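You operate a simulated robot arm through the tools that you are given. There is no shell and no other tool.

The job below is to be done with a simulated robot arm. You get a single attempt, and the scene is never put back.

Task
Tag the block on the mat by the orange tester's reading, then reset the tester and turn it off.
Fine: A tag from the open drawer on to the mat, green from 2.0 Mohm up, else yellow; shut the drawer; other tags and the leads stay; RESET once.

Only the result counts: the job must be done as asked and must still hold three seconds after the hand-in. Knocking over, shifting, dropping, spilling or breaking anything else fails it.

Robot
A 7-joint arm with a four-finger gripper, fixed in place. Base frame: the origin is at the foot of the arm, x ahead of it, y to its left, z up; the work surface is at about z = 78.4. Lengths are in cm, angles in rad, forces in N, time in s.
Its first joint turns from -1.204 to 3.002 rad. Payload 3.67 kg.
Tool frame: the origin (TCP) lies between the finger pads and is the grasp point; the fingertips stand 2.8 cm ahead of it; z points along the fingers, y is the line along which they close. The gripper opens to 11.2 cm. The gripper's body begins 7.3 cm behind the TCP.
Orientation is that of the tool frame in the base frame, as a unit quaternion [x, y, z, w]. With the fingers straight down and closing along the base's y, the tool's x points along the base's -x, its y along +y and its z along -z.

Tools
- The arm moves only by the tool send_rows. Its argument "plan" is a list that holds one entry, the list of rows, each a list of 7 numbers: the shift along the tool's x, y, z in mm, then the turn, a rotation vector about the tool's x, y, z in degrees, then the finger opening in mm, from 0 to 112. In form: [[[tx, ty, tz, rx, ry, rz, fingers], ...]]. A call has 1 to 20 rows; each row shifts and turns the commanded pose from where the row before left it, along the tool's axes as they then stand. Each row takes 0.2 s and may step no farther than 5 cm and 0.15 rad from the row before; otherwise, or with a gripper value out of range, the whole call is refused. A pose out of reach is approached as far as the arm can. The call stops where the force on the tool passes 40 N (or 10 N more than at its start, if that is more) or the arm is blocked; 0.2 s more then pass. Each finger halts on what it meets, pressing with about 20 N; the grip force reading is that of the motor and also rises with nothing between the fingers. The clock runs only during rows and for 0.2 s after the last one: add rows that do not move to give the fingers time. It gives the time, the measured TCP pose, the force on the tool (base axes), the opening and the grip force at its end, in the units of the frame above (readings bear some noise), with the torque about the TCP (base axes, N m) and any sound that the robot's microphone picked up.
- Cameras (640 x 400 px; columns grow to the right, rows downward): "scene" is fixed at [39.49, -51.6, 126.08]; the picture's right is [-0.10, -1.00, 0.00], its down [-0.20, 0.02, -0.98] and it looks along [0.97, -0.10, -0.20] (base axes); focal length 214 px, centre (320, 200). "wrist" rides on the gripper at [6, -1.8, -10.4] in the tool frame; the picture's right is [0.29, 0.96, 0.00], its down [-0.80, 0.24, -0.55] and it looks along [-0.53, 0.16, 0.83] (tool axes); focal length 234 px, centre (320, 200). There is no depth. A picture from a camera that has moved, and an enlarged one, comes with that camera's place and axes in the base frame and with its lens. The place of the scene camera against the robot may be out by one fixed shift of up to 2.5 cm in any direction.
- grab_frame(camera): a new picture of that camera. The clock stands still meanwhile.
- slide_trunk(by): slides the trunk up (or, below 0, down) by that many cm; the arm rides with it, the base frame stays. It gives what a move gives, with no picture.
- close_up(camera, box): a new picture of the part [left, top, right, bottom] of that camera's present view, enlarged. The clock stands still meanwhile.
- hand_in(): hands the job in; it is judged then, once.

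Places have to be worked out from the pictures, the camera data and where the tool is seen. Open the gripper and draw the arm clear of the work before you hand the job in, unless the task says otherwise.

The tools are called after "Emit:" by a JSON object that holds its "fn" and its "kwargs". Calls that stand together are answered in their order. send_rows: Moves the arm, as the interface text tells. Its arguments: {"type":"object","properties":{"plan":{"type":"array","items":{"type":"array","items":{"type":"array","items":{"type":"number"}}}}},"required":["plan"]} The other tools are called the same way: slide_trunk (by) slides the trunk up or down; grab_frame (camera) takes a picture; close_up (camera, box) takes an enlarged picture of a part of a camera's view; hand_in () hands the job in.

At the start:

```text
t: 0.0
tcp_pos: [67.18, -56.94, 114.25]
ee_rot: [0.0, 1.0, 0.0, 0.0]
contact_force: [1.0, -0.4, -0.5]
moment: [0.0, -0.01, 0.01]
opening: 11.19
grasp_force: 0.1
trunk travel left (down, up): [-60.0, 24.0]
```

scene: 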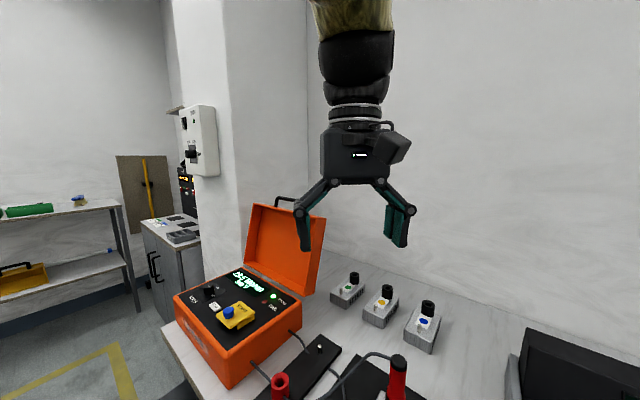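
wrist: 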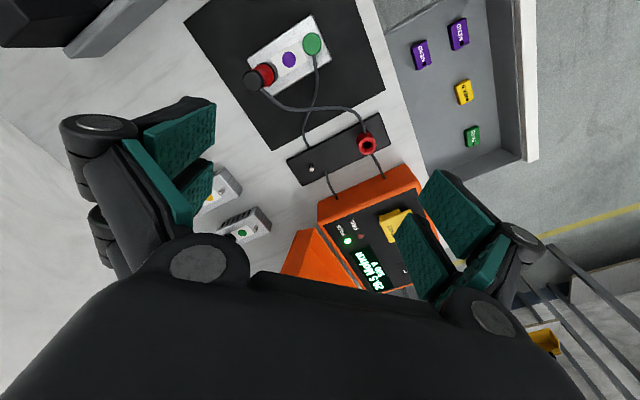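

The pictures show the orange tester, a mat with a block with leads, and an open drawer with tags. I look closer at the display, the tags and the controls.

Emit:
{"fn": "close_up", "kwargs": {"camera": "wrist", "box": [300, 180, 460, 300]}}

Emit:
{"fn": "close_up", "kwargs": {"camera": "wrist", "box": [380, 0, 540, 180]}}

Emit:
{"fn": "close_up", "kwargs": {"camera": "scene", "box": [160, 240, 320, 360]}}

Emit:
{"fn": "close_up", "kwargs": {"camera": "wrist", "box": [180, 0, 400, 200]}}

Emit:
{"fn": "close_up", "kwargs": {"camera": "scene", "box": [240, 260, 560, 400]}}

```text
3.33 times, centred on (380, 240) of wrist
camera zoom: at [61.27, -58.8, 124.57], right [-0.29, 0.96, 0.0], down [0.8, 0.24, 0.55], along [0.53, 0.16, -0.83], focal length 781 px, centre (120, 67)
```

zoom: 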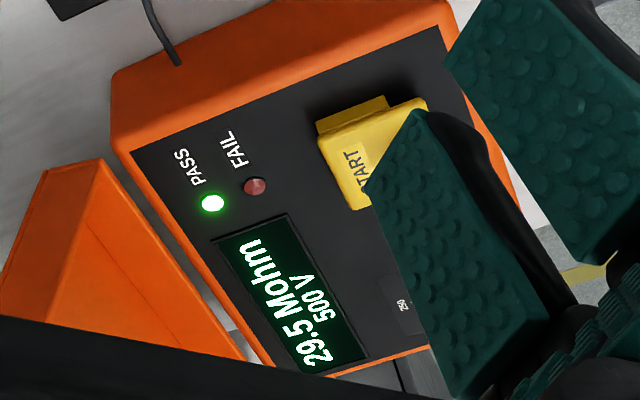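

```text
2.22 times, centred on (460, 90) of wrist
camera zoom: at [61.27, -58.8, 124.57], right [-0.29, 0.96, 0.0], down [0.8, 0.24, 0.55], along [0.53, 0.16, -0.83], focal length 520 px, centre (9, 444)
```

zoom: 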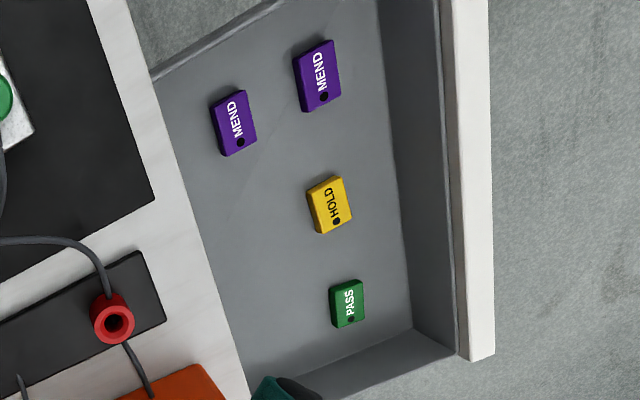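

```text
3.33 times, centred on (240, 300) of scene
camera zoom: at [39.49, -51.6, 126.08], right [-0.1, -1.0, 0.0], down [-0.2, 0.02, -0.98], along [0.97, -0.1, -0.2], focal length 715 px, centre (587, -133)
```

zoom: 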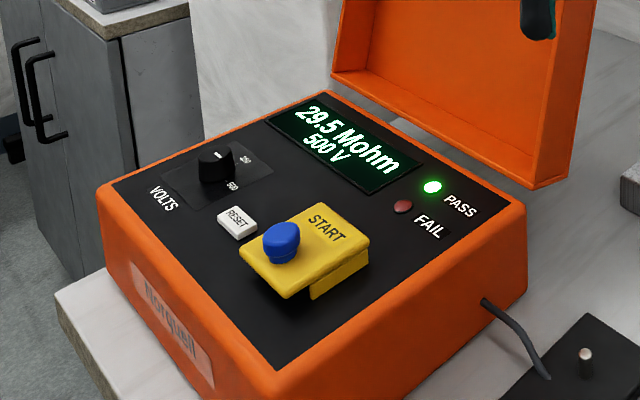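

```text
2.00 times, centred on (290, 100) of wrist
camera zoom: at [61.27, -58.8, 124.57], right [-0.29, 0.96, 0.0], down [0.8, 0.24, 0.55], along [0.53, 0.16, -0.83], focal length 468 px, centre (380, 400)
```

zoom: 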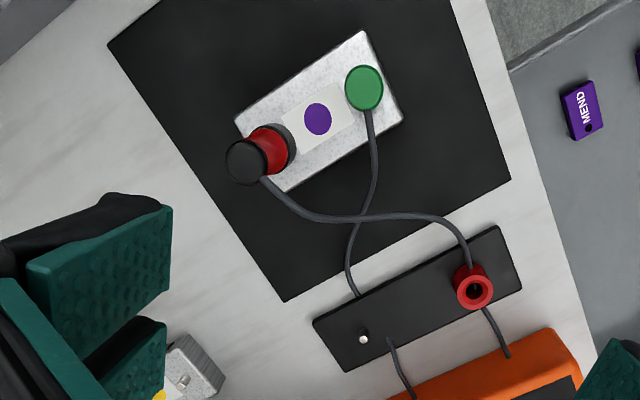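

```text
2.00 times, centred on (400, 330) of scene
camera zoom: at [39.49, -51.6, 126.08], right [-0.1, -1.0, 0.0], down [-0.2, 0.02, -0.98], along [0.97, -0.1, -0.2], focal length 429 px, centre (160, -60)
```

zoom: 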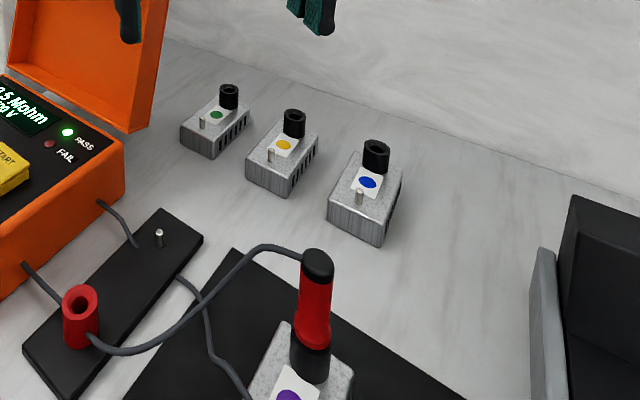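

The display seems to read 29.5 Mohm at 500 V. I enlarge further to be sure and to find the off control.

Emit:
{"fn": "close_up", "kwargs": {"camera": "scene", "box": [192, 275, 256, 315]}}

Emit:
{"fn": "close_up", "kwargs": {"camera": "scene", "box": [220, 260, 284, 300]}}

Emit:
{"fn": "close_up", "kwargs": {"camera": "scene", "box": [210, 295, 274, 335]}}

Emit:
{"fn": "close_up", "kwargs": {"camera": "scene", "box": [165, 290, 310, 390]}}

```text
10.00 times, centred on (224, 295) of scene
camera zoom: at [39.49, -51.6, 126.08], right [-0.1, -1.0, 0.0], down [-0.2, 0.02, -0.98], along [0.97, -0.1, -0.2], focal length 2145 px, centre (1280, -750)
```

zoom: 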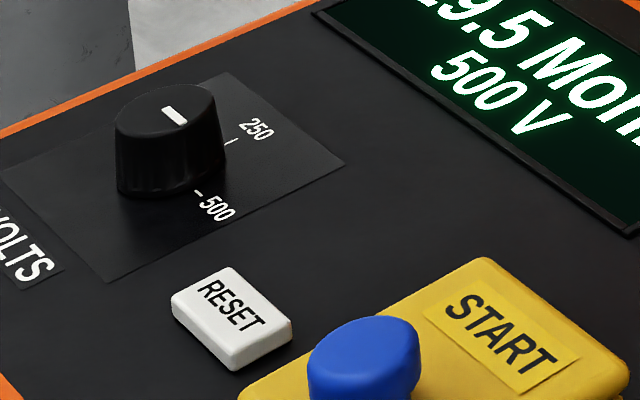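

```text
10.00 times, centred on (252, 280) of scene
camera zoom: at [39.49, -51.6, 126.08], right [-0.1, -1.0, 0.0], down [-0.2, 0.02, -0.98], along [0.97, -0.1, -0.2], focal length 2145 px, centre (1000, -600)
```

zoom: 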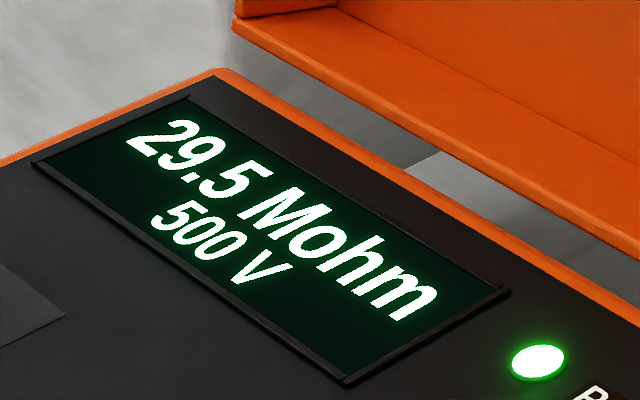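

```text
10.00 times, centred on (242, 315) of scene
camera zoom: at [39.49, -51.6, 126.08], right [-0.1, -1.0, 0.0], down [-0.2, 0.02, -0.98], along [0.97, -0.1, -0.2], focal length 2145 px, centre (1100, -950)
```

zoom: 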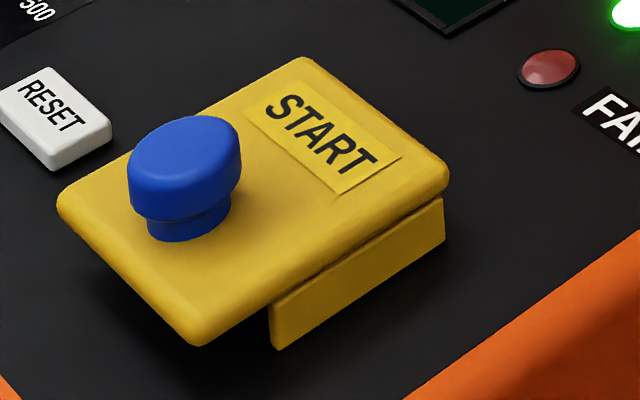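

```text
4.00 times, centred on (238, 340) of scene
camera zoom: at [39.49, -51.6, 126.08], right [-0.1, -1.0, 0.0], down [-0.2, 0.02, -0.98], along [0.97, -0.1, -0.2], focal length 858 px, centre (650, -360)
```

zoom: 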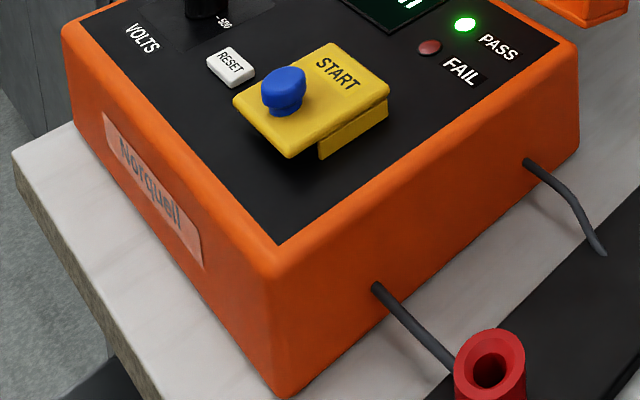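

The reading is 29.5 Mohm, so the green tag is right; the table stands turned by about 45° and the tester seems to be near (86, -35). I move the hand over toward the tester, a little higher, to look from above for the OFF position and the drawer.

Emit:
{"fn": "send_rows", "kwargs": {"plan": [[[0, 0, -40, 0, 0, 0, 112], [-20, 40, 0, 0, 0, 0, 112], [-20, 40, 0, 0, 0, 0, 112], [-20, 40, 0, 0, 0, 0, 112], [-20, 40, 0, 0, 0, 0, 112], [0, 0, 0, 0, 0, 0, 112]]]}}

Emit:
{"fn": "grab_frame", "kwargs": {"camera": "wrist"}}

Emit:
{"fn": "grab_frame", "kwargs": {"camera": "scene"}}

```text
t: 1.4
tcp_pos: [75.53, -41.13, 118.51]
ee_rot: [0.0, 1.0, 0.001, 0.0]
contact_force: [-0.8, -0.4, 0.4]
moment: [0.01, 0.0, 0.01]
opening: 11.19
grasp_force: 0.1
trunk travel left (down, up): [-60.0, 24.0]
```

```text
taken
camera wrist: at [69.48, -43.03, 128.78], right [-0.29, 0.96, 0.0], down [0.8, 0.24, 0.55], along [0.53, 0.16, -0.83], focal length 234 px, centre (320, 200)
```

wrist: 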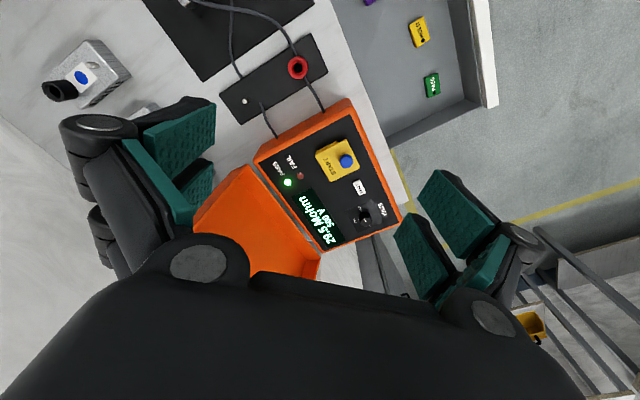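

```text
taken
```

scene: 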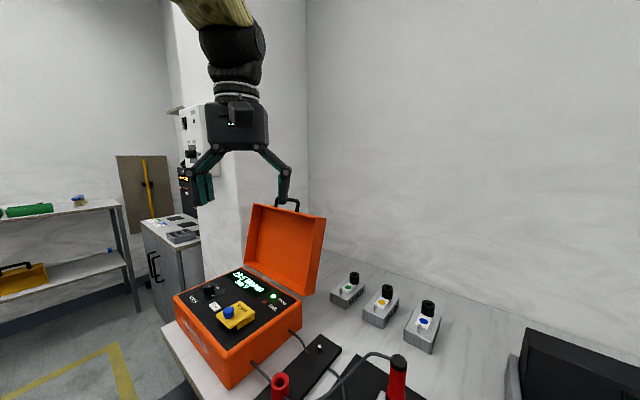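

A good overhead view. I enlarge the tester's panel and the drawer.

Emit:
{"fn": "close_up", "kwargs": {"camera": "wrist", "box": [312, 160, 408, 220]}}

Emit:
{"fn": "close_up", "kwargs": {"camera": "wrist", "box": [250, 95, 410, 255]}}

Emit:
{"fn": "close_up", "kwargs": {"camera": "wrist", "box": [340, 0, 500, 150]}}

Emit:
{"fn": "close_up", "kwargs": {"camera": "wrist", "box": [345, 195, 393, 225]}}

```text
6.67 times, centred on (360, 190) of wrist
camera zoom: at [69.48, -43.03, 128.78], right [-0.29, 0.96, 0.0], down [0.8, 0.24, 0.55], along [0.53, 0.16, -0.83], focal length 1561 px, centre (53, 267)
```

zoom: 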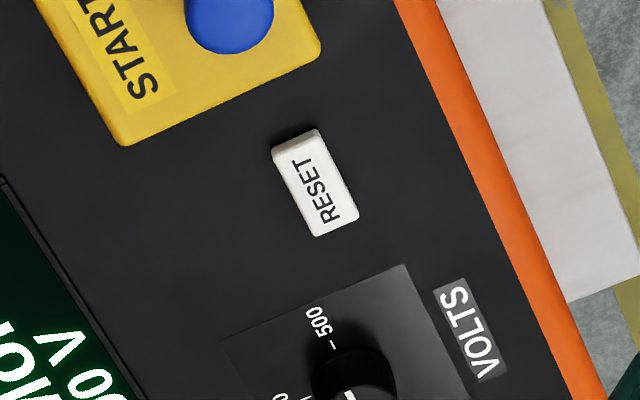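

```text
2.50 times, centred on (330, 175) of wrist
camera zoom: at [69.48, -43.03, 128.78], right [-0.29, 0.96, 0.0], down [0.8, 0.24, 0.55], along [0.53, 0.16, -0.83], focal length 585 px, centre (295, 262)
```

zoom: 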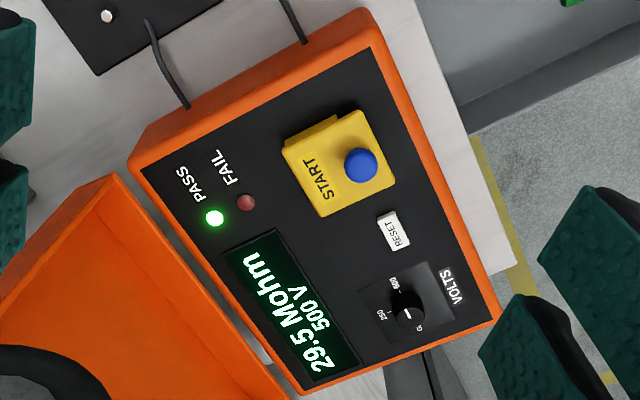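

```text
2.67 times, centred on (420, 75) of wrist
camera zoom: at [69.48, -43.03, 128.78], right [-0.29, 0.96, 0.0], down [0.8, 0.24, 0.55], along [0.53, 0.16, -0.83], focal length 624 px, centre (53, 533)
```

zoom: 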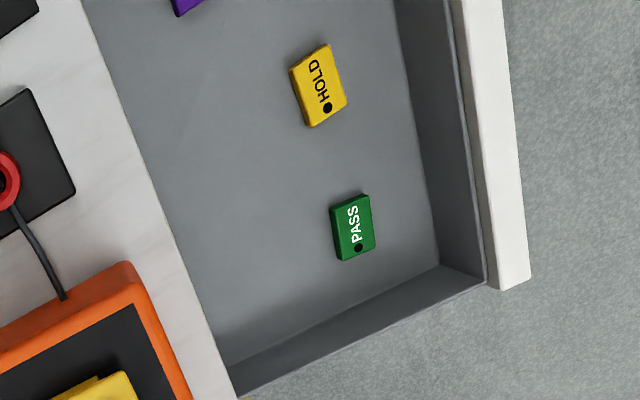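

```text
13.33 times, centred on (369, 210) of wrist
camera zoom: at [69.48, -43.03, 128.78], right [-0.29, 0.96, 0.0], down [0.8, 0.24, 0.55], along [0.53, 0.16, -0.83], focal length 3122 px, centre (-333, 67)
```

zoom: 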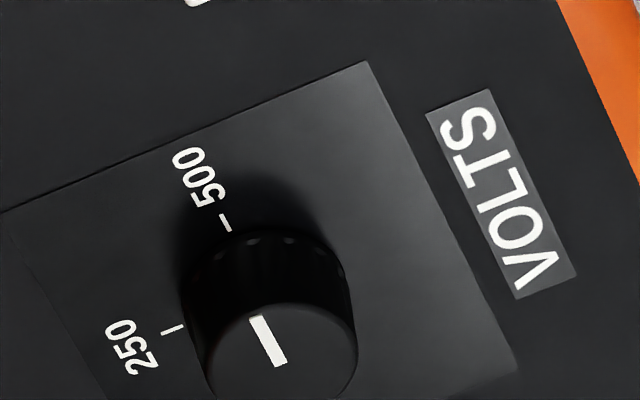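

The panel is at z≈87, RESET near (90.5, -28.3), and the VOLTS knob near (97, -24) points at 500, with another label on its far side. Two views put the green tag at about (69.5, -11.8, 60.5), long axis ~41°, so I move above it, turn the tool to match and look again.

Emit:
{"fn": "send_rows", "kwargs": {"plan": [[[7.5, 36.6, 29.4, 0, 0, 0, 112], [7.5, 36.6, 29.4, 0, 0, 0, 112], [7.5, 36.6, 29.4, 0, 0, 0, 112], [7.5, 36.6, 29.4, 0, 0, 0, 112], [7.5, 36.6, 29.4, 0, 0, 0, 112], [7.5, 36.6, 29.4, 0, 0, 0, 112], [7.5, 36.6, 29.4, 0, 0, 0, 112], [7.5, 36.6, 29.4, 0, 0, 0, 112], [0, 0, 0, 0, 0, -8.2, 112], [0, 0, 0, 0, 0, -8.2, 112], [0, 0, 0, 0, 0, -8.2, 112], [0, 0, 0, 0, 0, -8.2, 112], [0, 0, 0, 0, 0, -8.2, 112], [0, 0, 0, 0, 0, 0, 112]]]}}

Emit:
{"fn": "grab_frame", "kwargs": {"camera": "wrist"}}

Emit:
{"fn": "grab_frame", "kwargs": {"camera": "scene"}}

```text
t: 4.4
tcp_pos: [69.09, -11.52, 94.8]
ee_rot: [-0.35, 0.937, 0.0, 0.0]
contact_force: [-0.2, 0.3, -0.7]
moment: [-0.01, 0.02, -0.02]
opening: 11.19
grasp_force: 0.0
trunk travel left (down, up): [-60.0, 24.0]
```

```text
taken
camera wrist: at [65.92, -16.9, 105.1], right [-0.85, 0.53, 0.0], down [0.44, 0.7, 0.55], along [0.29, 0.47, -0.83], focal length 234 px, centre (320, 200)
```

wrist: 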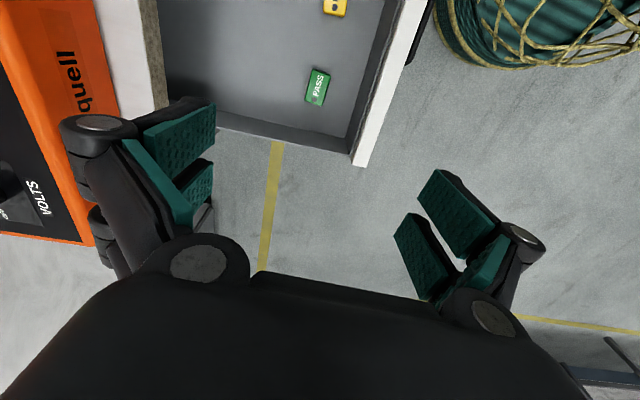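

```text
taken
```

scene: 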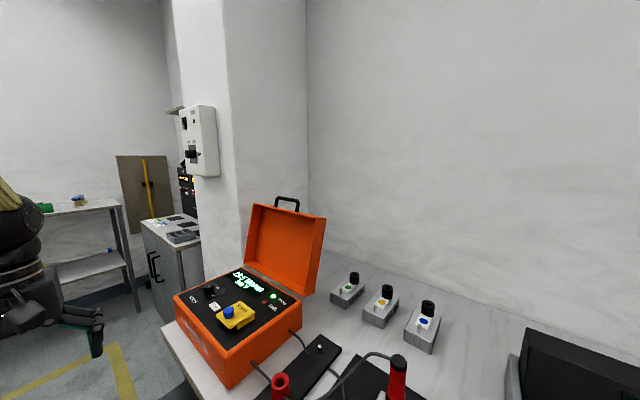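

The green tag shows below, consistent with (69.3, -11.9). I enlarge to check its size and orientation and the object beside the drawer.

Emit:
{"fn": "close_up", "kwargs": {"camera": "wrist", "box": [278, 56, 358, 106]}}

Emit:
{"fn": "close_up", "kwargs": {"camera": "wrist", "box": [320, 0, 640, 200]}}

Emit:
{"fn": "close_up", "kwargs": {"camera": "wrist", "box": [0, 140, 64, 230]}}

```text
8.00 times, centred on (318, 81) of wrist
camera zoom: at [65.92, -16.9, 105.1], right [-0.85, 0.53, 0.0], down [0.44, 0.7, 0.55], along [0.29, 0.47, -0.83], focal length 1873 px, centre (336, 1152)
```

zoom: 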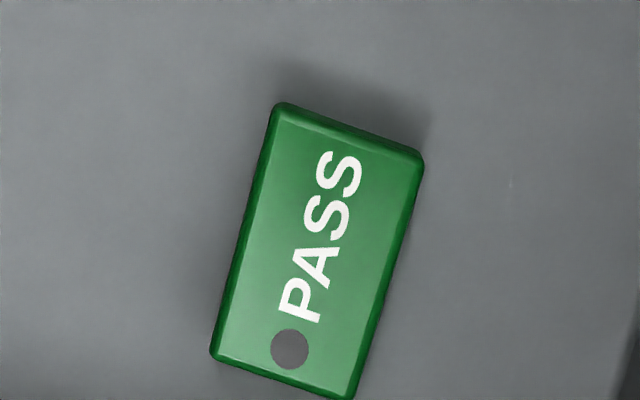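

```text
2.00 times, centred on (480, 100) of wrist
camera zoom: at [65.92, -16.9, 105.1], right [-0.85, 0.53, 0.0], down [0.44, 0.7, 0.55], along [0.29, 0.47, -0.83], focal length 468 px, centre (0, 400)
```

zoom: 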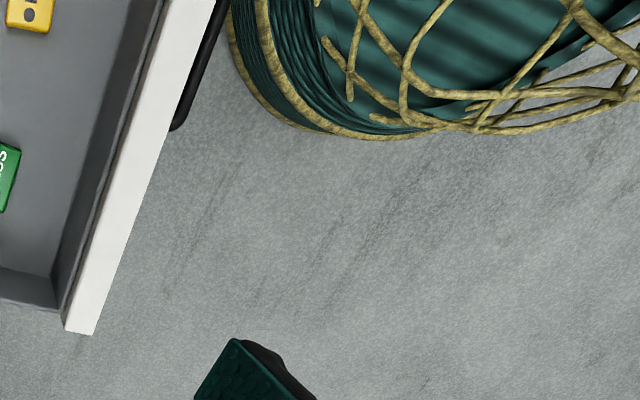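

```text
4.44 times, centred on (32, 185) of wrist
camera zoom: at [65.92, -16.9, 105.1], right [-0.85, 0.53, 0.0], down [0.44, 0.7, 0.55], along [0.29, 0.47, -0.83], focal length 1041 px, centre (1600, 267)
```

zoom: 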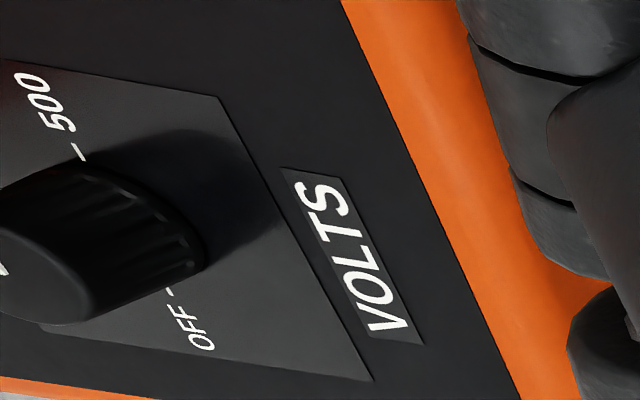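

The tag is 5.0 x 3.3 cm with its long axis at 41° and its centre at (69.6, -11.6), and OFF is at the knob's tester-left side. I descend part of the way with the fingers at 60 mm and check.

Emit:
{"fn": "send_rows", "kwargs": {"plan": [[[-3.2, -3.8, 40, 0, 0, 0, 60], [0, 0, 40, 0, 0, 0, 60], [0, 0, 40, 0, 0, 0, 60], [0, 0, 40, 0, 0, 0, 60], [0, 0, 40, 0, 0, 0, 60], [0, 0, 40, 0, 0, 0, 60], [0, 0, 30, 0, 0, 0, 60], [0, 0, 10, 0, 0, 0, 60], [0, 0, 0, 0, 0, 0, 60]]]}}

Emit:
{"fn": "grab_frame", "kwargs": {"camera": "wrist"}}

```text
t: 6.4
tcp_pos: [69.62, -11.48, 66.77]
ee_rot: [-0.35, 0.937, 0.0, -0.001]
contact_force: [0.8, 0.9, 0.9]
moment: [0.0, 0.01, -0.01]
opening: 6.01
grasp_force: 0.0
trunk travel left (down, up): [-60.0, 24.0]
```

```text
taken
camera wrist: at [66.41, -16.91, 77.05], right [-0.85, 0.53, 0.0], down [0.44, 0.7, 0.55], along [0.3, 0.47, -0.83], focal length 234 px, centre (320, 200)
```

wrist: 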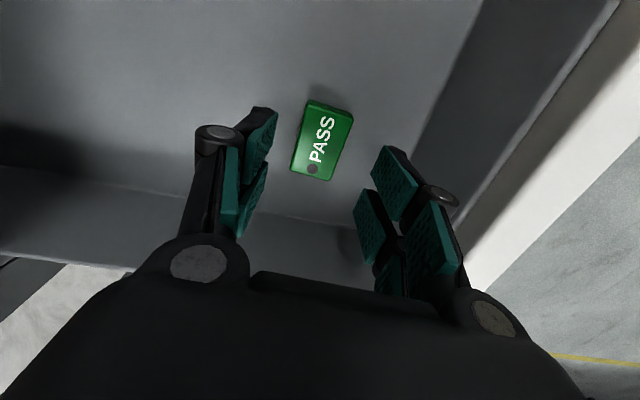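

The tag lies centred between the fingers. I lower slowly and watch the force.

Emit:
{"fn": "send_rows", "kwargs": {"plan": [[[0, 0, 15, 0, 0, 0, 60], [0, 0, 10, 0, 0, 0, 60], [0, 0, 5, 0, 0, 0, 60], [0, 0, 4, 0, 0, 0, 60], [0, 0, 3, 0, 0, 0, 60], [0, 0, 0, 0, 0, 0, 60]]]}}

Emit:
{"fn": "close_up", "kwargs": {"camera": "wrist", "box": [160, 80, 480, 280]}}

```text
t: 7.8
tcp_pos: [69.79, -11.64, 63.05]
ee_rot: [-0.35, 0.937, 0.0, 0.0]
contact_force: [0.7, -1.3, -0.7]
moment: [0.04, 0.0, -0.02]
opening: 5.97
grasp_force: 0.1
trunk travel left (down, up): [-60.0, 24.0]
```

```text
2.00 times, centred on (320, 180) of wrist
camera zoom: at [66.48, -17.0, 73.39], right [-0.85, 0.53, 0.0], down [0.44, 0.7, 0.55], along [0.3, 0.47, -0.83], focal length 468 px, centre (320, 240)
```

zoom: 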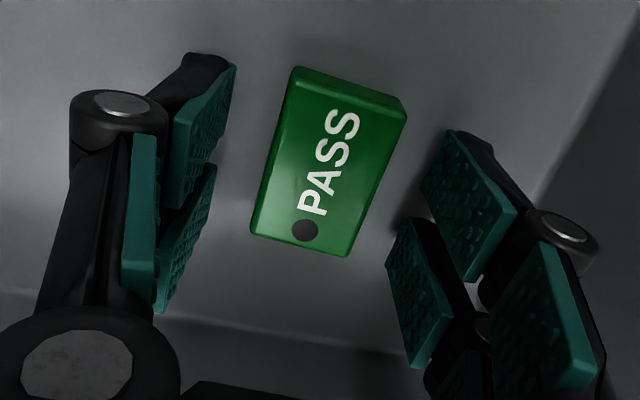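

No contact yet. I go down a few more millimetres.

Emit:
{"fn": "send_rows", "kwargs": {"plan": [[[0, 0, 2, 0, 0, 0, 60], [0, 0, 2, 0, 0, 0, 60], [0, 0, 2, 0, 0, 0, 60], [0, 0, 0, 0, 0, 0, 60]]]}}

Emit:
{"fn": "close_up", "kwargs": {"camera": "wrist", "box": [160, 80, 480, 280]}}

```text
t: 8.8
tcp_pos: [69.64, -11.6, 62.37]
ee_rot: [-0.35, 0.937, 0.0, 0.0]
contact_force: [-0.6, -0.1, -0.4]
moment: [-0.01, 0.01, 0.0]
opening: 6.02
grasp_force: 0.0
trunk travel left (down, up): [-60.0, 24.0]
```

```text
2.00 times, centred on (320, 180) of wrist
camera zoom: at [66.37, -16.97, 72.78], right [-0.85, 0.53, 0.0], down [0.44, 0.7, 0.55], along [0.3, 0.47, -0.83], focal length 468 px, centre (320, 240)
```

zoom: 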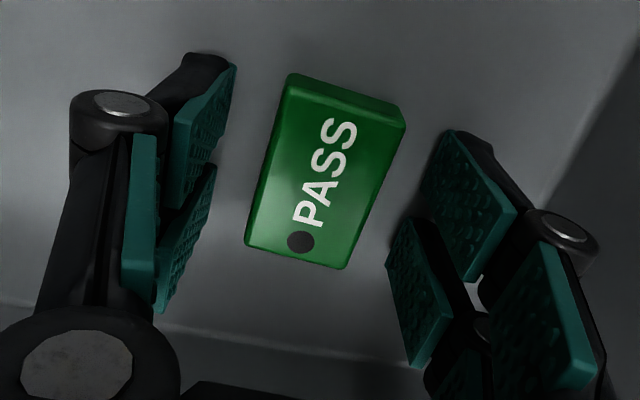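

Still free. Two more millimetres, then I close on the tag.

Emit:
{"fn": "send_rows", "kwargs": {"plan": [[[0, 0, 1, 0, 0, 0, 60], [0, 0, 1, 0, 0, 0, 60], [0, 0, 0, 0, 0, 0, 60]]]}}

```text
t: 9.6
tcp_pos: [69.59, -11.66, 62.1]
ee_rot: [-0.35, 0.937, 0.0, -0.001]
contact_force: [-0.7, 0.1, -0.1]
moment: [0.02, -0.03, -0.02]
opening: 6.0
grasp_force: 0.1
trunk travel left (down, up): [-60.0, 24.0]
```

No floor contact; tips should be around z 59.3, just below the tag's top. I close slowly.

Emit:
{"fn": "send_rows", "kwargs": {"plan": [[[0, 0, 0, 0, 0, 0, 45], [0, 0, 0, 0, 0, 0, 36], [0, 0, 0, 0, 0, 0, 30], [0, 0, 0, 0, 0, 0, 28], [0, 0, 0, 0, 0, 0, 28]]]}}

Emit:
{"fn": "close_up", "kwargs": {"camera": "wrist", "box": [160, 80, 480, 280]}}

```text
t: 10.8
tcp_pos: [69.59, -11.65, 62.07]
ee_rot: [-0.35, 0.937, -0.001, -0.001]
contact_force: [0.0, -0.1, 0.2]
moment: [-0.03, 0.02, 0.01]
opening: 3.36
grasp_force: 19.9
trunk travel left (down, up): [-60.0, 24.0]
```

```text
2.00 times, centred on (320, 180) of wrist
camera zoom: at [66.39, -17.01, 72.55], right [-0.85, 0.53, 0.0], down [0.44, 0.7, 0.55], along [0.3, 0.47, -0.83], focal length 468 px, centre (320, 240)
```

zoom: 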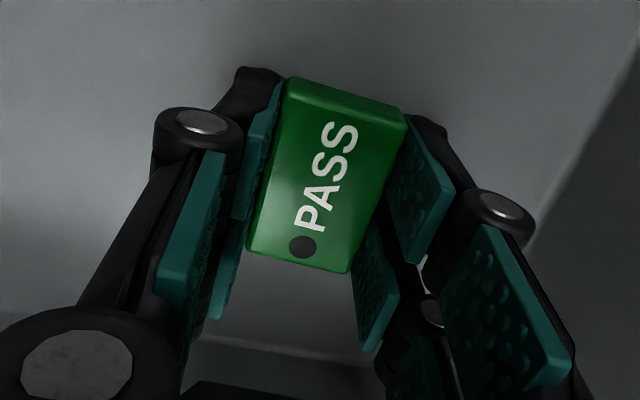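

The tag is gripped at 3.36 cm. I lift it out of the drawer and look.

Emit:
{"fn": "send_rows", "kwargs": {"plan": [[[0, 0, -10, 0, 0, 0, 28], [0, 0, -20, 0, 0, 0, 28], [0, 0, -40, 0, 0, 0, 28], [0, 0, -40, 0, 0, 0, 28], [0, 0, -40, 0, 0, 0, 28], [0, 0, -40, 0, 0, 0, 28], [0, 0, -40, 0, 0, 0, 28], [0, 0, -40, 0, 0, 0, 28], [0, 0, -40, 0, 0, 0, 28], [0, 0, -40, 0, 0, 0, 28], [0, 0, 0, 0, 0, 0, 28]]]}}

Emit:
{"fn": "grab_frame", "kwargs": {"camera": "wrist"}}

```text
t: 13.2
tcp_pos: [69.79, -11.62, 97.31]
ee_rot: [-0.351, 0.936, 0.001, 0.0]
contact_force: [0.3, -0.2, -0.1]
moment: [0.01, 0.03, 0.01]
opening: 3.33
grasp_force: 19.8
trunk travel left (down, up): [-60.0, 24.0]
```

```text
taken
camera wrist: at [66.56, -16.94, 107.64], right [-0.85, 0.53, 0.0], down [0.44, 0.7, 0.55], along [0.29, 0.47, -0.83], focal length 234 px, centre (320, 200)
```

wrist: 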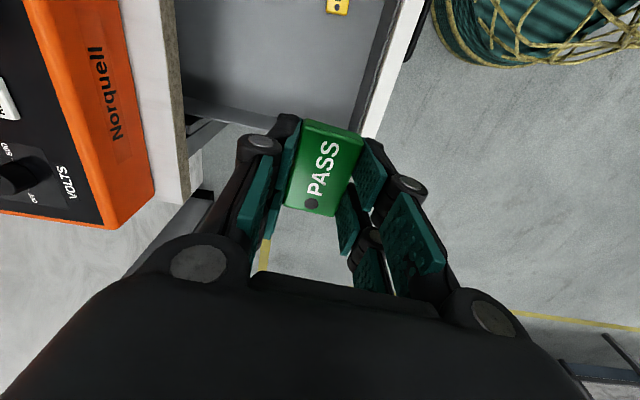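

The tag is held firmly. I carry it over to the near corner of the mat, hovering at z≈100, and look at the mat.

Emit:
{"fn": "send_rows", "kwargs": {"plan": [[[35.1, -22.9, -2.25, 0, 0, 0, 28], [35.1, -22.9, -2.25, 0, 0, 0, 28], [35.1, -22.9, -2.25, 0, 0, 0, 28], [35.1, -22.9, -2.25, 0, 0, 0, 28], [35.1, -22.9, -2.25, 0, 0, 0, 28], [35.1, -22.9, -2.25, 0, 0, 0, 28], [35.1, -22.9, -2.25, 0, 0, 0, 28], [35.1, -22.9, -2.25, 0, 0, 0, 28], [35.1, -22.9, -2.25, 0, 0, 0, 28], [35.1, -22.9, -2.25, 0, 0, 0, 28], [35.1, -22.9, -2.25, 0, 0, 0, 28], [35.1, -22.9, -2.25, 0, 0, 0, 28], [0, 0, 0, 0, 0, 0, 28]]]}}

Emit:
{"fn": "grab_frame", "kwargs": {"camera": "wrist"}}

Emit:
{"fn": "grab_frame", "kwargs": {"camera": "scene"}}

```text
t: 16.0
tcp_pos: [55.87, -59.89, 99.81]
ee_rot: [-0.35, 0.937, 0.0, 0.001]
contact_force: [-0.5, 0.6, -2.0]
moment: [-0.02, 0.02, 0.01]
opening: 3.33
grasp_force: 20.5
trunk travel left (down, up): [-60.0, 24.0]
```

```text
taken
camera wrist: at [52.55, -65.34, 110.19], right [-0.85, 0.53, 0.0], down [0.44, 0.7, 0.55], along [0.3, 0.47, -0.83], focal length 234 px, centre (320, 200)
```

wrist: 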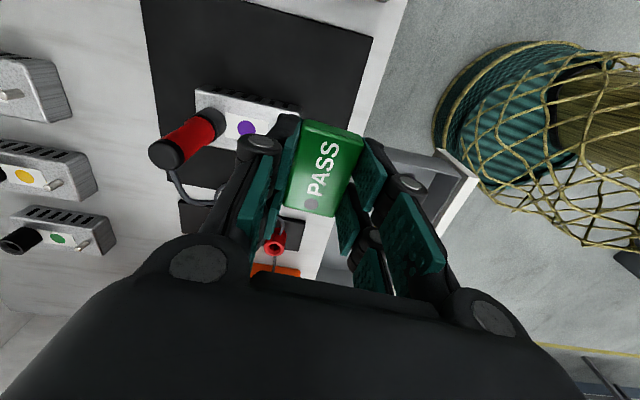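

```text
taken
```

scene: 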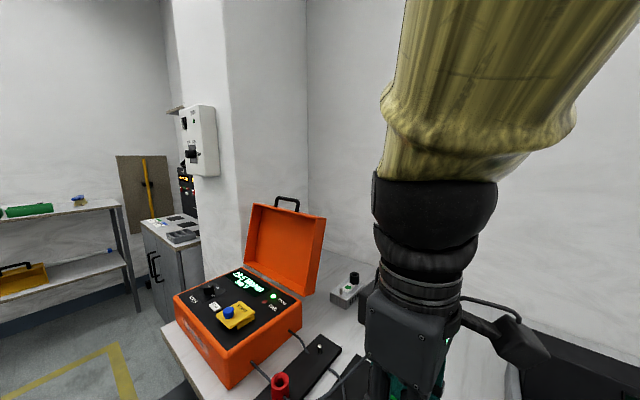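

The mat's near corner is at (47.5, -62.7) and the block's near-side corner at about (58, -61.4), so the free spot at (56.2, -65.5) is well clear. I move over it and descend to just above the mat.

Emit:
{"fn": "send_rows", "kwargs": {"plan": [[[17.15, -22.25, 0, 0, 0, 0, 28], [17.15, -22.25, 0, 0, 0, 0, 28], [0, 0, 40, 0, 0, 0, 28], [0, 0, 40, 0, 0, 0, 28], [0, 0, 40, 0, 0, 0, 28], [0, 0, 25, 0, 0, 0, 28], [0, 0, 10, 0, 0, 0, 28], [0, 0, 0, 0, 0, 0, 28]]]}}

Emit:
{"fn": "grab_frame", "kwargs": {"camera": "wrist"}}

Emit:
{"fn": "grab_frame", "kwargs": {"camera": "scene"}}

```text
t: 17.8
tcp_pos: [56.31, -65.77, 84.31]
ee_rot: [-0.35, 0.937, 0.0, -0.001]
contact_force: [-0.2, 0.2, 0.1]
moment: [0.02, -0.04, -0.01]
opening: 3.34
grasp_force: 20.1
trunk travel left (down, up): [-60.0, 24.0]
```

```text
taken
camera wrist: at [53.01, -71.09, 94.56], right [-0.85, 0.53, 0.0], down [0.44, 0.7, 0.55], along [0.3, 0.47, -0.83], focal length 234 px, centre (320, 200)
```

wrist: 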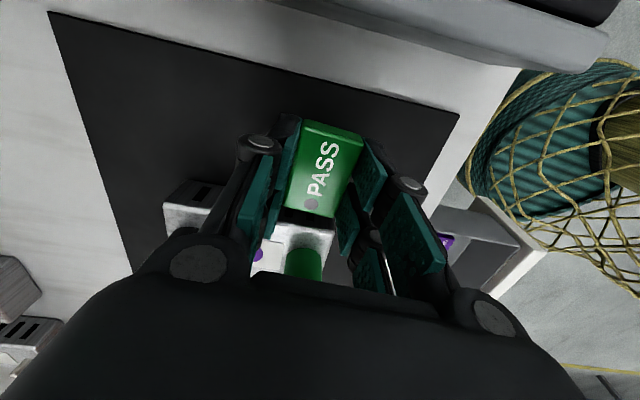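

```text
taken
```

scene: 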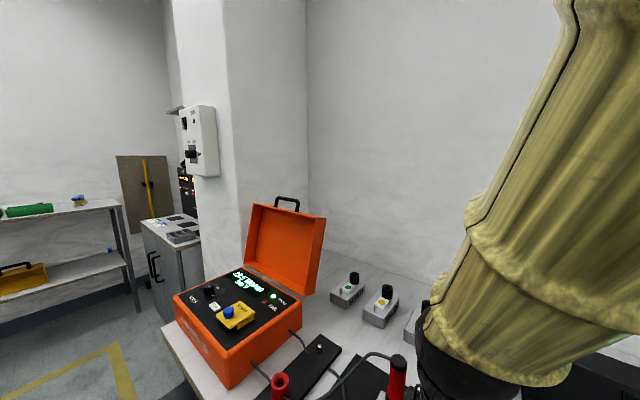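

The tag hangs over the mat's near corner area, well beside the block; the grey slab beyond is some 10 cm below the camera. I lower slowly and watch for contact.

Emit:
{"fn": "send_rows", "kwargs": {"plan": [[[0, 0, 8, 0, 0, 0, 28], [0, 0, 5, 0, 0, 0, 28], [0, 0, 3, 0, 0, 0, 28], [0, 0, 2, 0, 0, 0, 28], [0, 0, 0, 0, 0, 0, 28]]]}}

Emit:
{"fn": "grab_frame", "kwargs": {"camera": "wrist"}}

```text
t: 19.0
tcp_pos: [56.3, -65.85, 82.59]
ee_rot: [-0.35, 0.937, -0.001, 0.0]
contact_force: [0.7, 0.6, -0.9]
moment: [0.0, -0.01, 0.0]
opening: 3.31
grasp_force: 19.9
trunk travel left (down, up): [-60.0, 24.0]
```

```text
taken
camera wrist: at [53.01, -71.05, 92.88], right [-0.85, 0.53, 0.0], down [0.44, 0.7, 0.55], along [0.3, 0.47, -0.83], focal length 234 px, centre (320, 200)
```

wrist: 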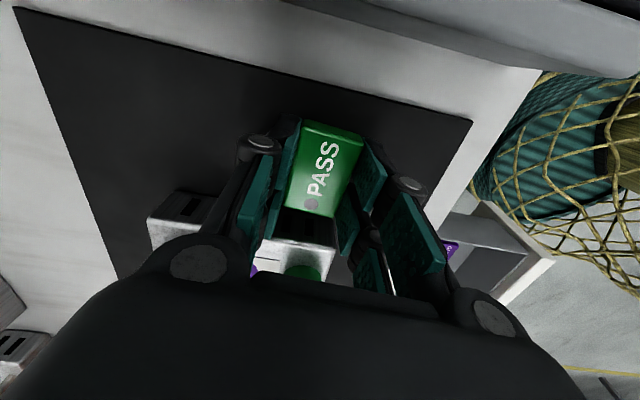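

No contact yet at z 82.6. I continue in 2 mm steps.

Emit:
{"fn": "send_rows", "kwargs": {"plan": [[[0, 0, 2, 0, 0, 0, 28], [0, 0, 2, 0, 0, 0, 28], [0, 0, 1, 0, 0, 0, 28], [0, 0, 0, 0, 0, 0, 28]]]}}

```text
t: 20.0
tcp_pos: [56.28, -65.67, 81.97]
ee_rot: [-0.35, 0.937, -0.001, 0.0]
contact_force: [0.6, 0.0, -0.7]
moment: [0.01, 0.01, 0.01]
opening: 3.34
grasp_force: 20.1
trunk travel left (down, up): [-60.0, 24.0]
```

Still free; another few millimetres.

Emit:
{"fn": "send_rows", "kwargs": {"plan": [[[0, 0, 1, 0, 0, 0, 28], [0, 0, 1, 0, 0, 0, 28], [0, 0, 1, 0, 0, 0, 28], [0, 0, 0, 0, 0, 0, 28]]]}}

```text
t: 21.0
tcp_pos: [56.27, -65.68, 81.7]
ee_rot: [-0.351, 0.936, 0.0, 0.0]
contact_force: [-0.8, 0.2, -0.6]
moment: [-0.02, 0.02, 0.0]
opening: 3.35
grasp_force: 20.2
trunk travel left (down, up): [-60.0, 24.0]
```

Emit:
{"fn": "send_rows", "kwargs": {"plan": [[[0, 0, 1, 0, 0, 0, 28], [0, 0, 1, 0, 0, 0, 28], [0, 0, 0, 0, 0, 0, 28]]]}}

Emit:
{"fn": "close_up", "kwargs": {"camera": "wrist", "box": [220, 80, 420, 240]}}

```text
t: 21.8
tcp_pos: [56.34, -65.68, 81.52]
ee_rot: [-0.351, 0.937, 0.0, 0.0]
contact_force: [0.2, -0.3, 0.1]
moment: [-0.05, 0.01, 0.01]
opening: 3.34
grasp_force: 20.2
trunk travel left (down, up): [-60.0, 24.0]
```

```text
2.50 times, centred on (320, 160) of wrist
camera zoom: at [53.02, -71.06, 91.86], right [-0.85, 0.53, 0.0], down [0.44, 0.7, 0.55], along [0.3, 0.47, -0.83], focal length 585 px, centre (320, 300)
```

zoom: 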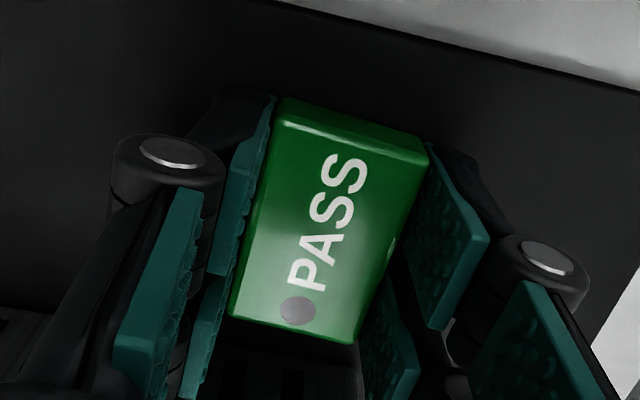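

No contact yet, tips at about 78.7. I keep lowering in 1 mm steps.

Emit:
{"fn": "send_rows", "kwargs": {"plan": [[[0, 0, 1, 0, 0, 0, 28], [0, 0, 0, 0, 0, 0, 28]]]}}

```text
t: 22.4
tcp_pos: [56.44, -65.61, 81.42]
ee_rot: [-0.35, 0.937, -0.001, 0.0]
contact_force: [0.6, -0.4, 0.3]
moment: [-0.03, 0.02, 0.02]
opening: 3.34
grasp_force: 19.9
trunk travel left (down, up): [-60.0, 24.0]
```

Emit:
{"fn": "send_rows", "kwargs": {"plan": [[[0, 0, 1, 0, 0, 0, 28], [0, 0, 0, 0, 0, 0, 28]]]}}

```text
t: 23.0
tcp_pos: [56.36, -65.65, 81.31]
ee_rot: [-0.351, 0.936, 0.0, 0.0]
contact_force: [0.3, -0.3, 0.2]
moment: [0.02, -0.03, 0.01]
opening: 3.35
grasp_force: 20.3
trunk travel left (down, up): [-60.0, 24.0]
```

Emit:
{"fn": "send_rows", "kwargs": {"plan": [[[0, 0, 1, 0, 0, 0, 28], [0, 0, 0, 0, 0, 0, 28]]]}}

```text
t: 23.6
tcp_pos: [56.26, -65.7, 81.24]
ee_rot: [-0.35, 0.937, 0.0, 0.0]
contact_force: [0.4, 0.1, -1.4]
moment: [-0.01, -0.01, 0.0]
opening: 3.33
grasp_force: 20.2
trunk travel left (down, up): [-60.0, 24.0]
```

Still no contact force (readings are noise). One more millimetre step at a time.

Emit:
{"fn": "send_rows", "kwargs": {"plan": [[[0, 0, 1, 0, 0, 0, 28], [0, 0, 0, 0, 0, 0, 28]]]}}

```text
t: 24.2
tcp_pos: [56.23, -65.59, 81.14]
ee_rot: [-0.351, 0.937, -0.001, 0.0]
contact_force: [0.2, 0.1, -0.6]
moment: [0.03, 0.02, 0.0]
opening: 3.31
grasp_force: 19.9
trunk travel left (down, up): [-60.0, 24.0]
```

No contact; continuing down gently.

Emit:
{"fn": "send_rows", "kwargs": {"plan": [[[0, 0, 1, 0, 0, 0, 28], [0, 0, 0, 0, 0, 0, 28]]]}}

Emit:
{"fn": "close_up", "kwargs": {"camera": "scene", "box": [380, 300, 540, 400]}}

```text
t: 24.8
tcp_pos: [56.29, -65.73, 81.26]
ee_rot: [-0.351, 0.936, 0.0, -0.001]
contact_force: [0.9, -1.7, 6.1]
moment: [-0.04, 0.07, 0.0]
opening: 3.34
grasp_force: 19.4
trunk travel left (down, up): [-60.0, 24.0]
```

```text
4.00 times, centred on (460, 350) of scene
camera zoom: at [39.49, -51.6, 126.08], right [-0.1, -1.0, 0.0], down [-0.2, 0.02, -0.98], along [0.97, -0.1, -0.2], focal length 858 px, centre (-240, -400)
```

zoom: 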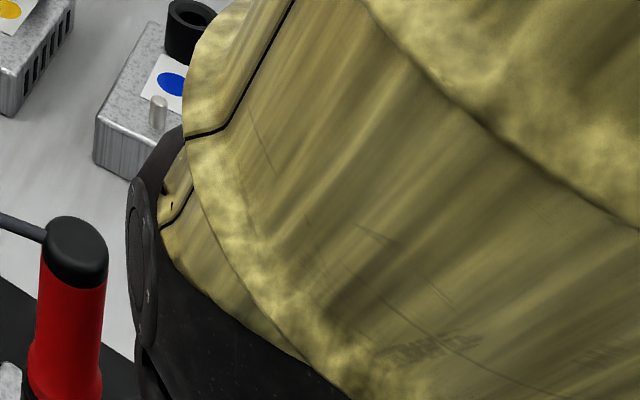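

Force rose to 6 N, so the tag (or tips) now rests on the mat. I open a little, wait, and rise straight up.

Emit:
{"fn": "send_rows", "kwargs": {"plan": [[[0, 0, 0, 0, 0, 0, 36], [0, 0, 0, 0, 0, 0, 46], [0, 0, -2, 0, 0, 0, 56], [0, 0, -10, 0, 0, 0, 60], [0, 0, -30, 0, 0, 0, 60], [0, 0, -40, 0, 0, 0, 60], [0, 0, -40, 0, 0, 0, 60], [0, 0, -40, 0, 0, 0, 60], [0, 0, 0, 0, 0, 0, 60]]]}}

Emit:
{"fn": "grab_frame", "kwargs": {"camera": "wrist"}}

```text
t: 26.8
tcp_pos: [56.32, -65.78, 97.34]
ee_rot: [-0.35, 0.937, 0.001, 0.0]
contact_force: [0.2, -0.1, 1.0]
moment: [0.02, -0.01, -0.02]
opening: 6.0
grasp_force: 0.0
trunk travel left (down, up): [-60.0, 24.0]
```

```text
taken
camera wrist: at [53.17, -71.09, 107.64], right [-0.85, 0.53, 0.0], down [0.45, 0.7, 0.56], along [0.29, 0.47, -0.83], focal length 234 px, centre (320, 200)
```

wrist: 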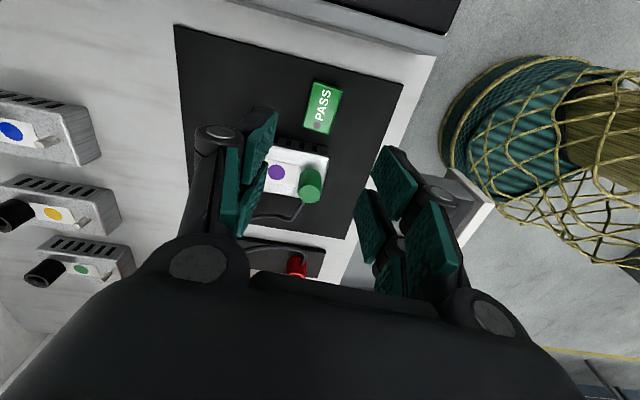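

The green tag lies flat on the mat beside the block. Next is the drawer: I move to above its front and turn the tool so that the camera looks at the front panel from the robot's side.

Emit:
{"fn": "send_rows", "kwargs": {"plan": [[[-16.7, 38.2, -8.9, 0, 0, 0, 60], [-16.7, 38.2, -8.9, 0, 0, 0, 60], [-16.7, 38.2, -8.9, 0, 0, 0, 60], [-16.7, 38.2, -8.9, 0, 0, 0, 60], [-16.7, 38.2, -8.9, 0, 0, 0, 60], [-16.7, 38.2, -8.9, 0, 0, 0, 60], [-16.7, 38.2, -8.9, 0, 0, 0, 60], [-16.7, 38.2, -8.9, 0, 0, 0, 40], [-16.7, 38.2, -8.9, 0, 0, 0, 20], [0, 0, 0, 0, 0, 8, 0], [0, 0, 0, 0, 0, 8, 0], [0, 0, 0, 0, 0, 8, 0], [0, 0, 0, 0, 0, 8, 0], [0, 0, 0, 0, 0, 8, 0], [0, 0, 0, 0, 0, 8, 0], [0, 0, 0, 0, 0, 8, 0], [0, 0, 0, 0, 0, 8, 0], [0, 0, 0, 0, 0, 8, 0], [0, 0, 0, 0, 0, 8, 0], [0, 0, 0, 0, 0, 6, 0]]]}}

Emit:
{"fn": "grab_frame", "kwargs": {"camera": "wrist"}}

Emit:
{"fn": "grab_frame", "kwargs": {"camera": "scene"}}

```text
t: 31.0
tcp_pos: [44.92, -29.78, 104.91]
ee_rot: [0.386, 0.922, 0.008, -0.008]
contact_force: [0.2, 0.4, 0.3]
moment: [0.0, 0.01, -0.02]
opening: 0.03
grasp_force: 19.9
trunk travel left (down, up): [-60.0, 24.0]
```

```text
taken
camera wrist: at [39.58, -27.07, 115.32], right [0.48, 0.88, 0.01], down [0.74, -0.41, 0.54], along [0.48, -0.25, -0.84], focal length 234 px, centre (320, 200)
```

wrist: 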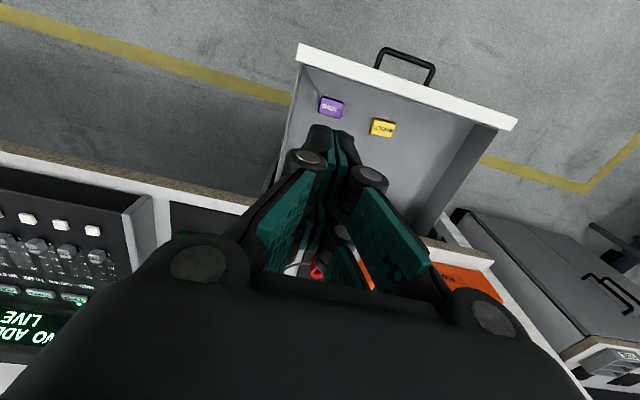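

```text
taken
```

scene: 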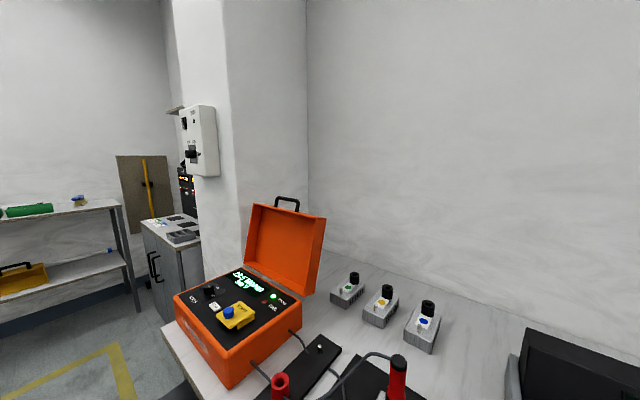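

The drawer front's outer face runs from about (37.3, -29.0) to (68.6, 2.4), with the handle centred near e≈27 and sticking out 3 cm toward the robot. I'll push on the handle with closed fingers: first move outside of it and come down part-way.

Emit:
{"fn": "send_rows", "kwargs": {"plan": [[[25.6, 32.6, 0, 0, 0, 0, 0], [25.6, 32.6, 0, 0, 0, 0, 0], [25.6, 32.6, 0, 0, 0, 0, 0], [25.6, 32.6, 0, 0, 0, 0, 0], [25.6, 32.6, 0, 0, 0, 0, 0], [0, 0, 40, 0, 0, 0, 0], [0, 0, 40, 0, 0, 0, 0], [0, 0, 40, 0, 0, 0, 0], [0, 0, 40, 0, 0, 0, 0], [0, 0, 40, 0, 0, 0, 0], [0, 0, 40, 0, 0, 0, 0], [0, 0, 40, 0, 0, 0, 0], [0, 0, 0, 0, 0, 0, 0]]]}}

Emit:
{"fn": "grab_frame", "kwargs": {"camera": "wrist"}}

```text
t: 31.7
tcp_pos: [46.04, -21.15, 104.11]
ee_rot: [0.397, 0.913, 0.08, -0.047]
contact_force: [-0.8, -0.8, -0.6]
moment: [0.03, 0.02, -0.01]
opening: 0.02
grasp_force: 19.5
out of reach, approached as far as the arm can: row 3
trunk travel left (down, up): [-60.0, 24.0]
stopped in row 3: the arm was blocked; the commanded pose is now the measured one
```

```text
taken
camera wrist: at [40.97, -19.99, 114.95], right [0.51, 0.85, 0.15], down [0.73, -0.51, 0.45], along [0.46, -0.12, -0.88], focal length 234 px, centre (320, 200)
```

wrist: 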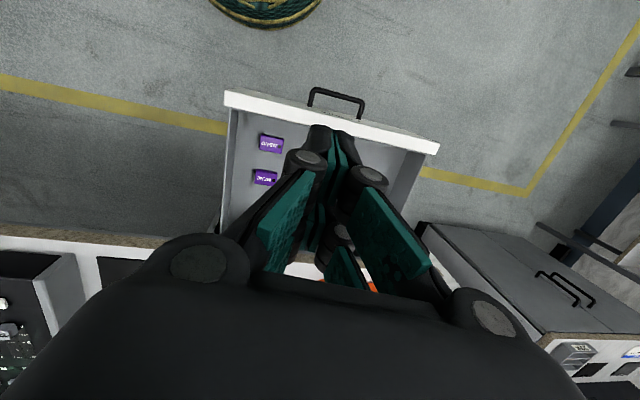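

The arm could not follow at that height so near the base; the hand is tilted about 10°. I raise the trunk so the arm works lower relative to its shoulder, then level the tool.

Emit:
{"fn": "slide_trunk", "kwargs": {"by": 20}}

```text
t: 33.8
tcp_pos: [46.0, -21.06, 124.09]
ee_rot: [0.398, 0.913, 0.08, -0.045]
contact_force: [-0.2, 0.0, 0.1]
moment: [0.0, 0.01, 0.01]
opening: 0.0
grasp_force: 20.3
trunk travel left (down, up): [-80.0, 4.0]
```

I level the tool while descending over the drawer.

Emit:
{"fn": "send_rows", "kwargs": {"plan": [[[0, 0, 30, 3.1, -4.25, 0, 0], [0, 0, 30, 3.1, -4.25, 0, 0], [0, 0, 40, 0, 0, 0, 0], [0, 0, 40, 0, 0, 0, 0], [0, 0, 40, 0, 0, 0, 0], [0, 0, 0, 0, 0, 0, 0]]]}}

```text
t: 35.2
tcp_pos: [45.83, -20.23, 106.28]
ee_rot: [0.399, 0.917, -0.002, 0.002]
contact_force: [0.3, 0.3, 0.4]
moment: [0.03, -0.04, -0.01]
opening: 0.01
grasp_force: 19.9
trunk travel left (down, up): [-80.0, 4.0]
```

Raising the trunk worked. Now I move outside the handle and come down to z≈75.

Emit:
{"fn": "send_rows", "kwargs": {"plan": [[[0, 0, 40, 0, 0, -2, 0], [22.6, 29.4, 10, 0, 0, 0, 0], [22.6, 29.4, 10, 0, 0, 0, 0], [22.6, 29.4, 10, 0, 0, 0, 0], [0, 0, 40, 0, 0, 0, 0], [0, 0, 40, 0, 0, 0, 0], [0, 0, 40, 0, 0, 0, 0], [0, 0, 40, 0, 0, 0, 0], [0, 0, 40, 0, 0, 0, 0], [0, 0, 40, 0, 0, 0, 0], [0, 0, 0, 0, 0, 0, 0]]]}}

Emit:
{"fn": "grab_frame", "kwargs": {"camera": "wrist"}}

```text
t: 37.6
tcp_pos: [47.4, -9.27, 75.22]
ee_rot: [0.383, 0.924, 0.0, 0.003]
contact_force: [-0.9, 0.0, 0.1]
moment: [0.01, 0.0, 0.0]
opening: 0.0
grasp_force: 20.1
trunk travel left (down, up): [-80.0, 4.0]
```

```text
taken
camera wrist: at [41.91, -6.37, 85.52], right [0.47, 0.88, 0.0], down [0.73, -0.39, 0.56], along [0.49, -0.27, -0.83], focal length 234 px, centre (320, 200)
```

wrist: 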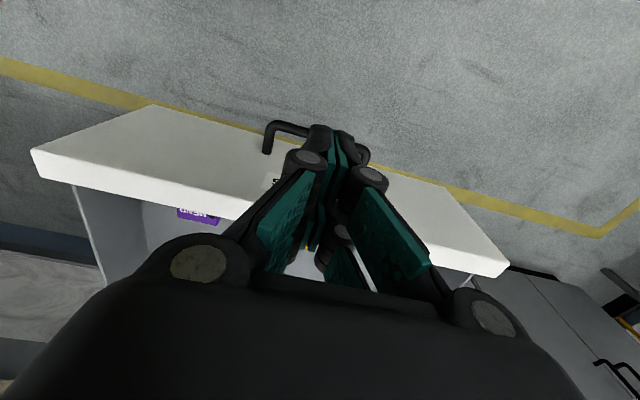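

The handle bar is at z≈58–60 and 2 cm ahead of the fingers. I go down to TCP z≈58.5 so the fingers span the bar.

Emit:
{"fn": "send_rows", "kwargs": {"plan": [[[0, 0, 40, 0, 0, 0, 0], [0, 0, 40, 0, 0, 0, 0], [0, 0, 40, 0, 0, 0, 0], [0, 0, 30, 0, 0, 0, 0], [0, 0, 17, 0, 0, 0, 0], [0, 0, 0, 0, 0, 0, 0]]]}}

Emit:
{"fn": "grab_frame", "kwargs": {"camera": "wrist"}}

```text
t: 39.0
tcp_pos: [47.48, -9.61, 58.56]
ee_rot: [0.382, 0.924, 0.0, 0.001]
contact_force: [-0.9, -0.3, -0.3]
moment: [-0.01, -0.02, 0.01]
opening: 0.0
grasp_force: 20.1
trunk travel left (down, up): [-80.0, 4.0]
```

```text
taken
camera wrist: at [42.0, -6.58, 68.94], right [0.47, 0.88, 0.0], down [0.73, -0.39, 0.56], along [0.49, -0.27, -0.83], focal length 234 px, centre (320, 200)
```

wrist: 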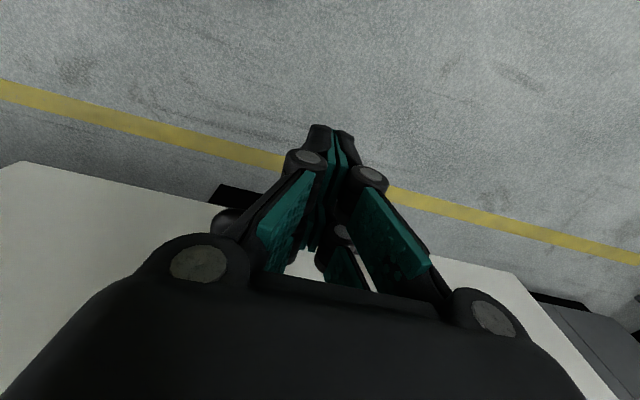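

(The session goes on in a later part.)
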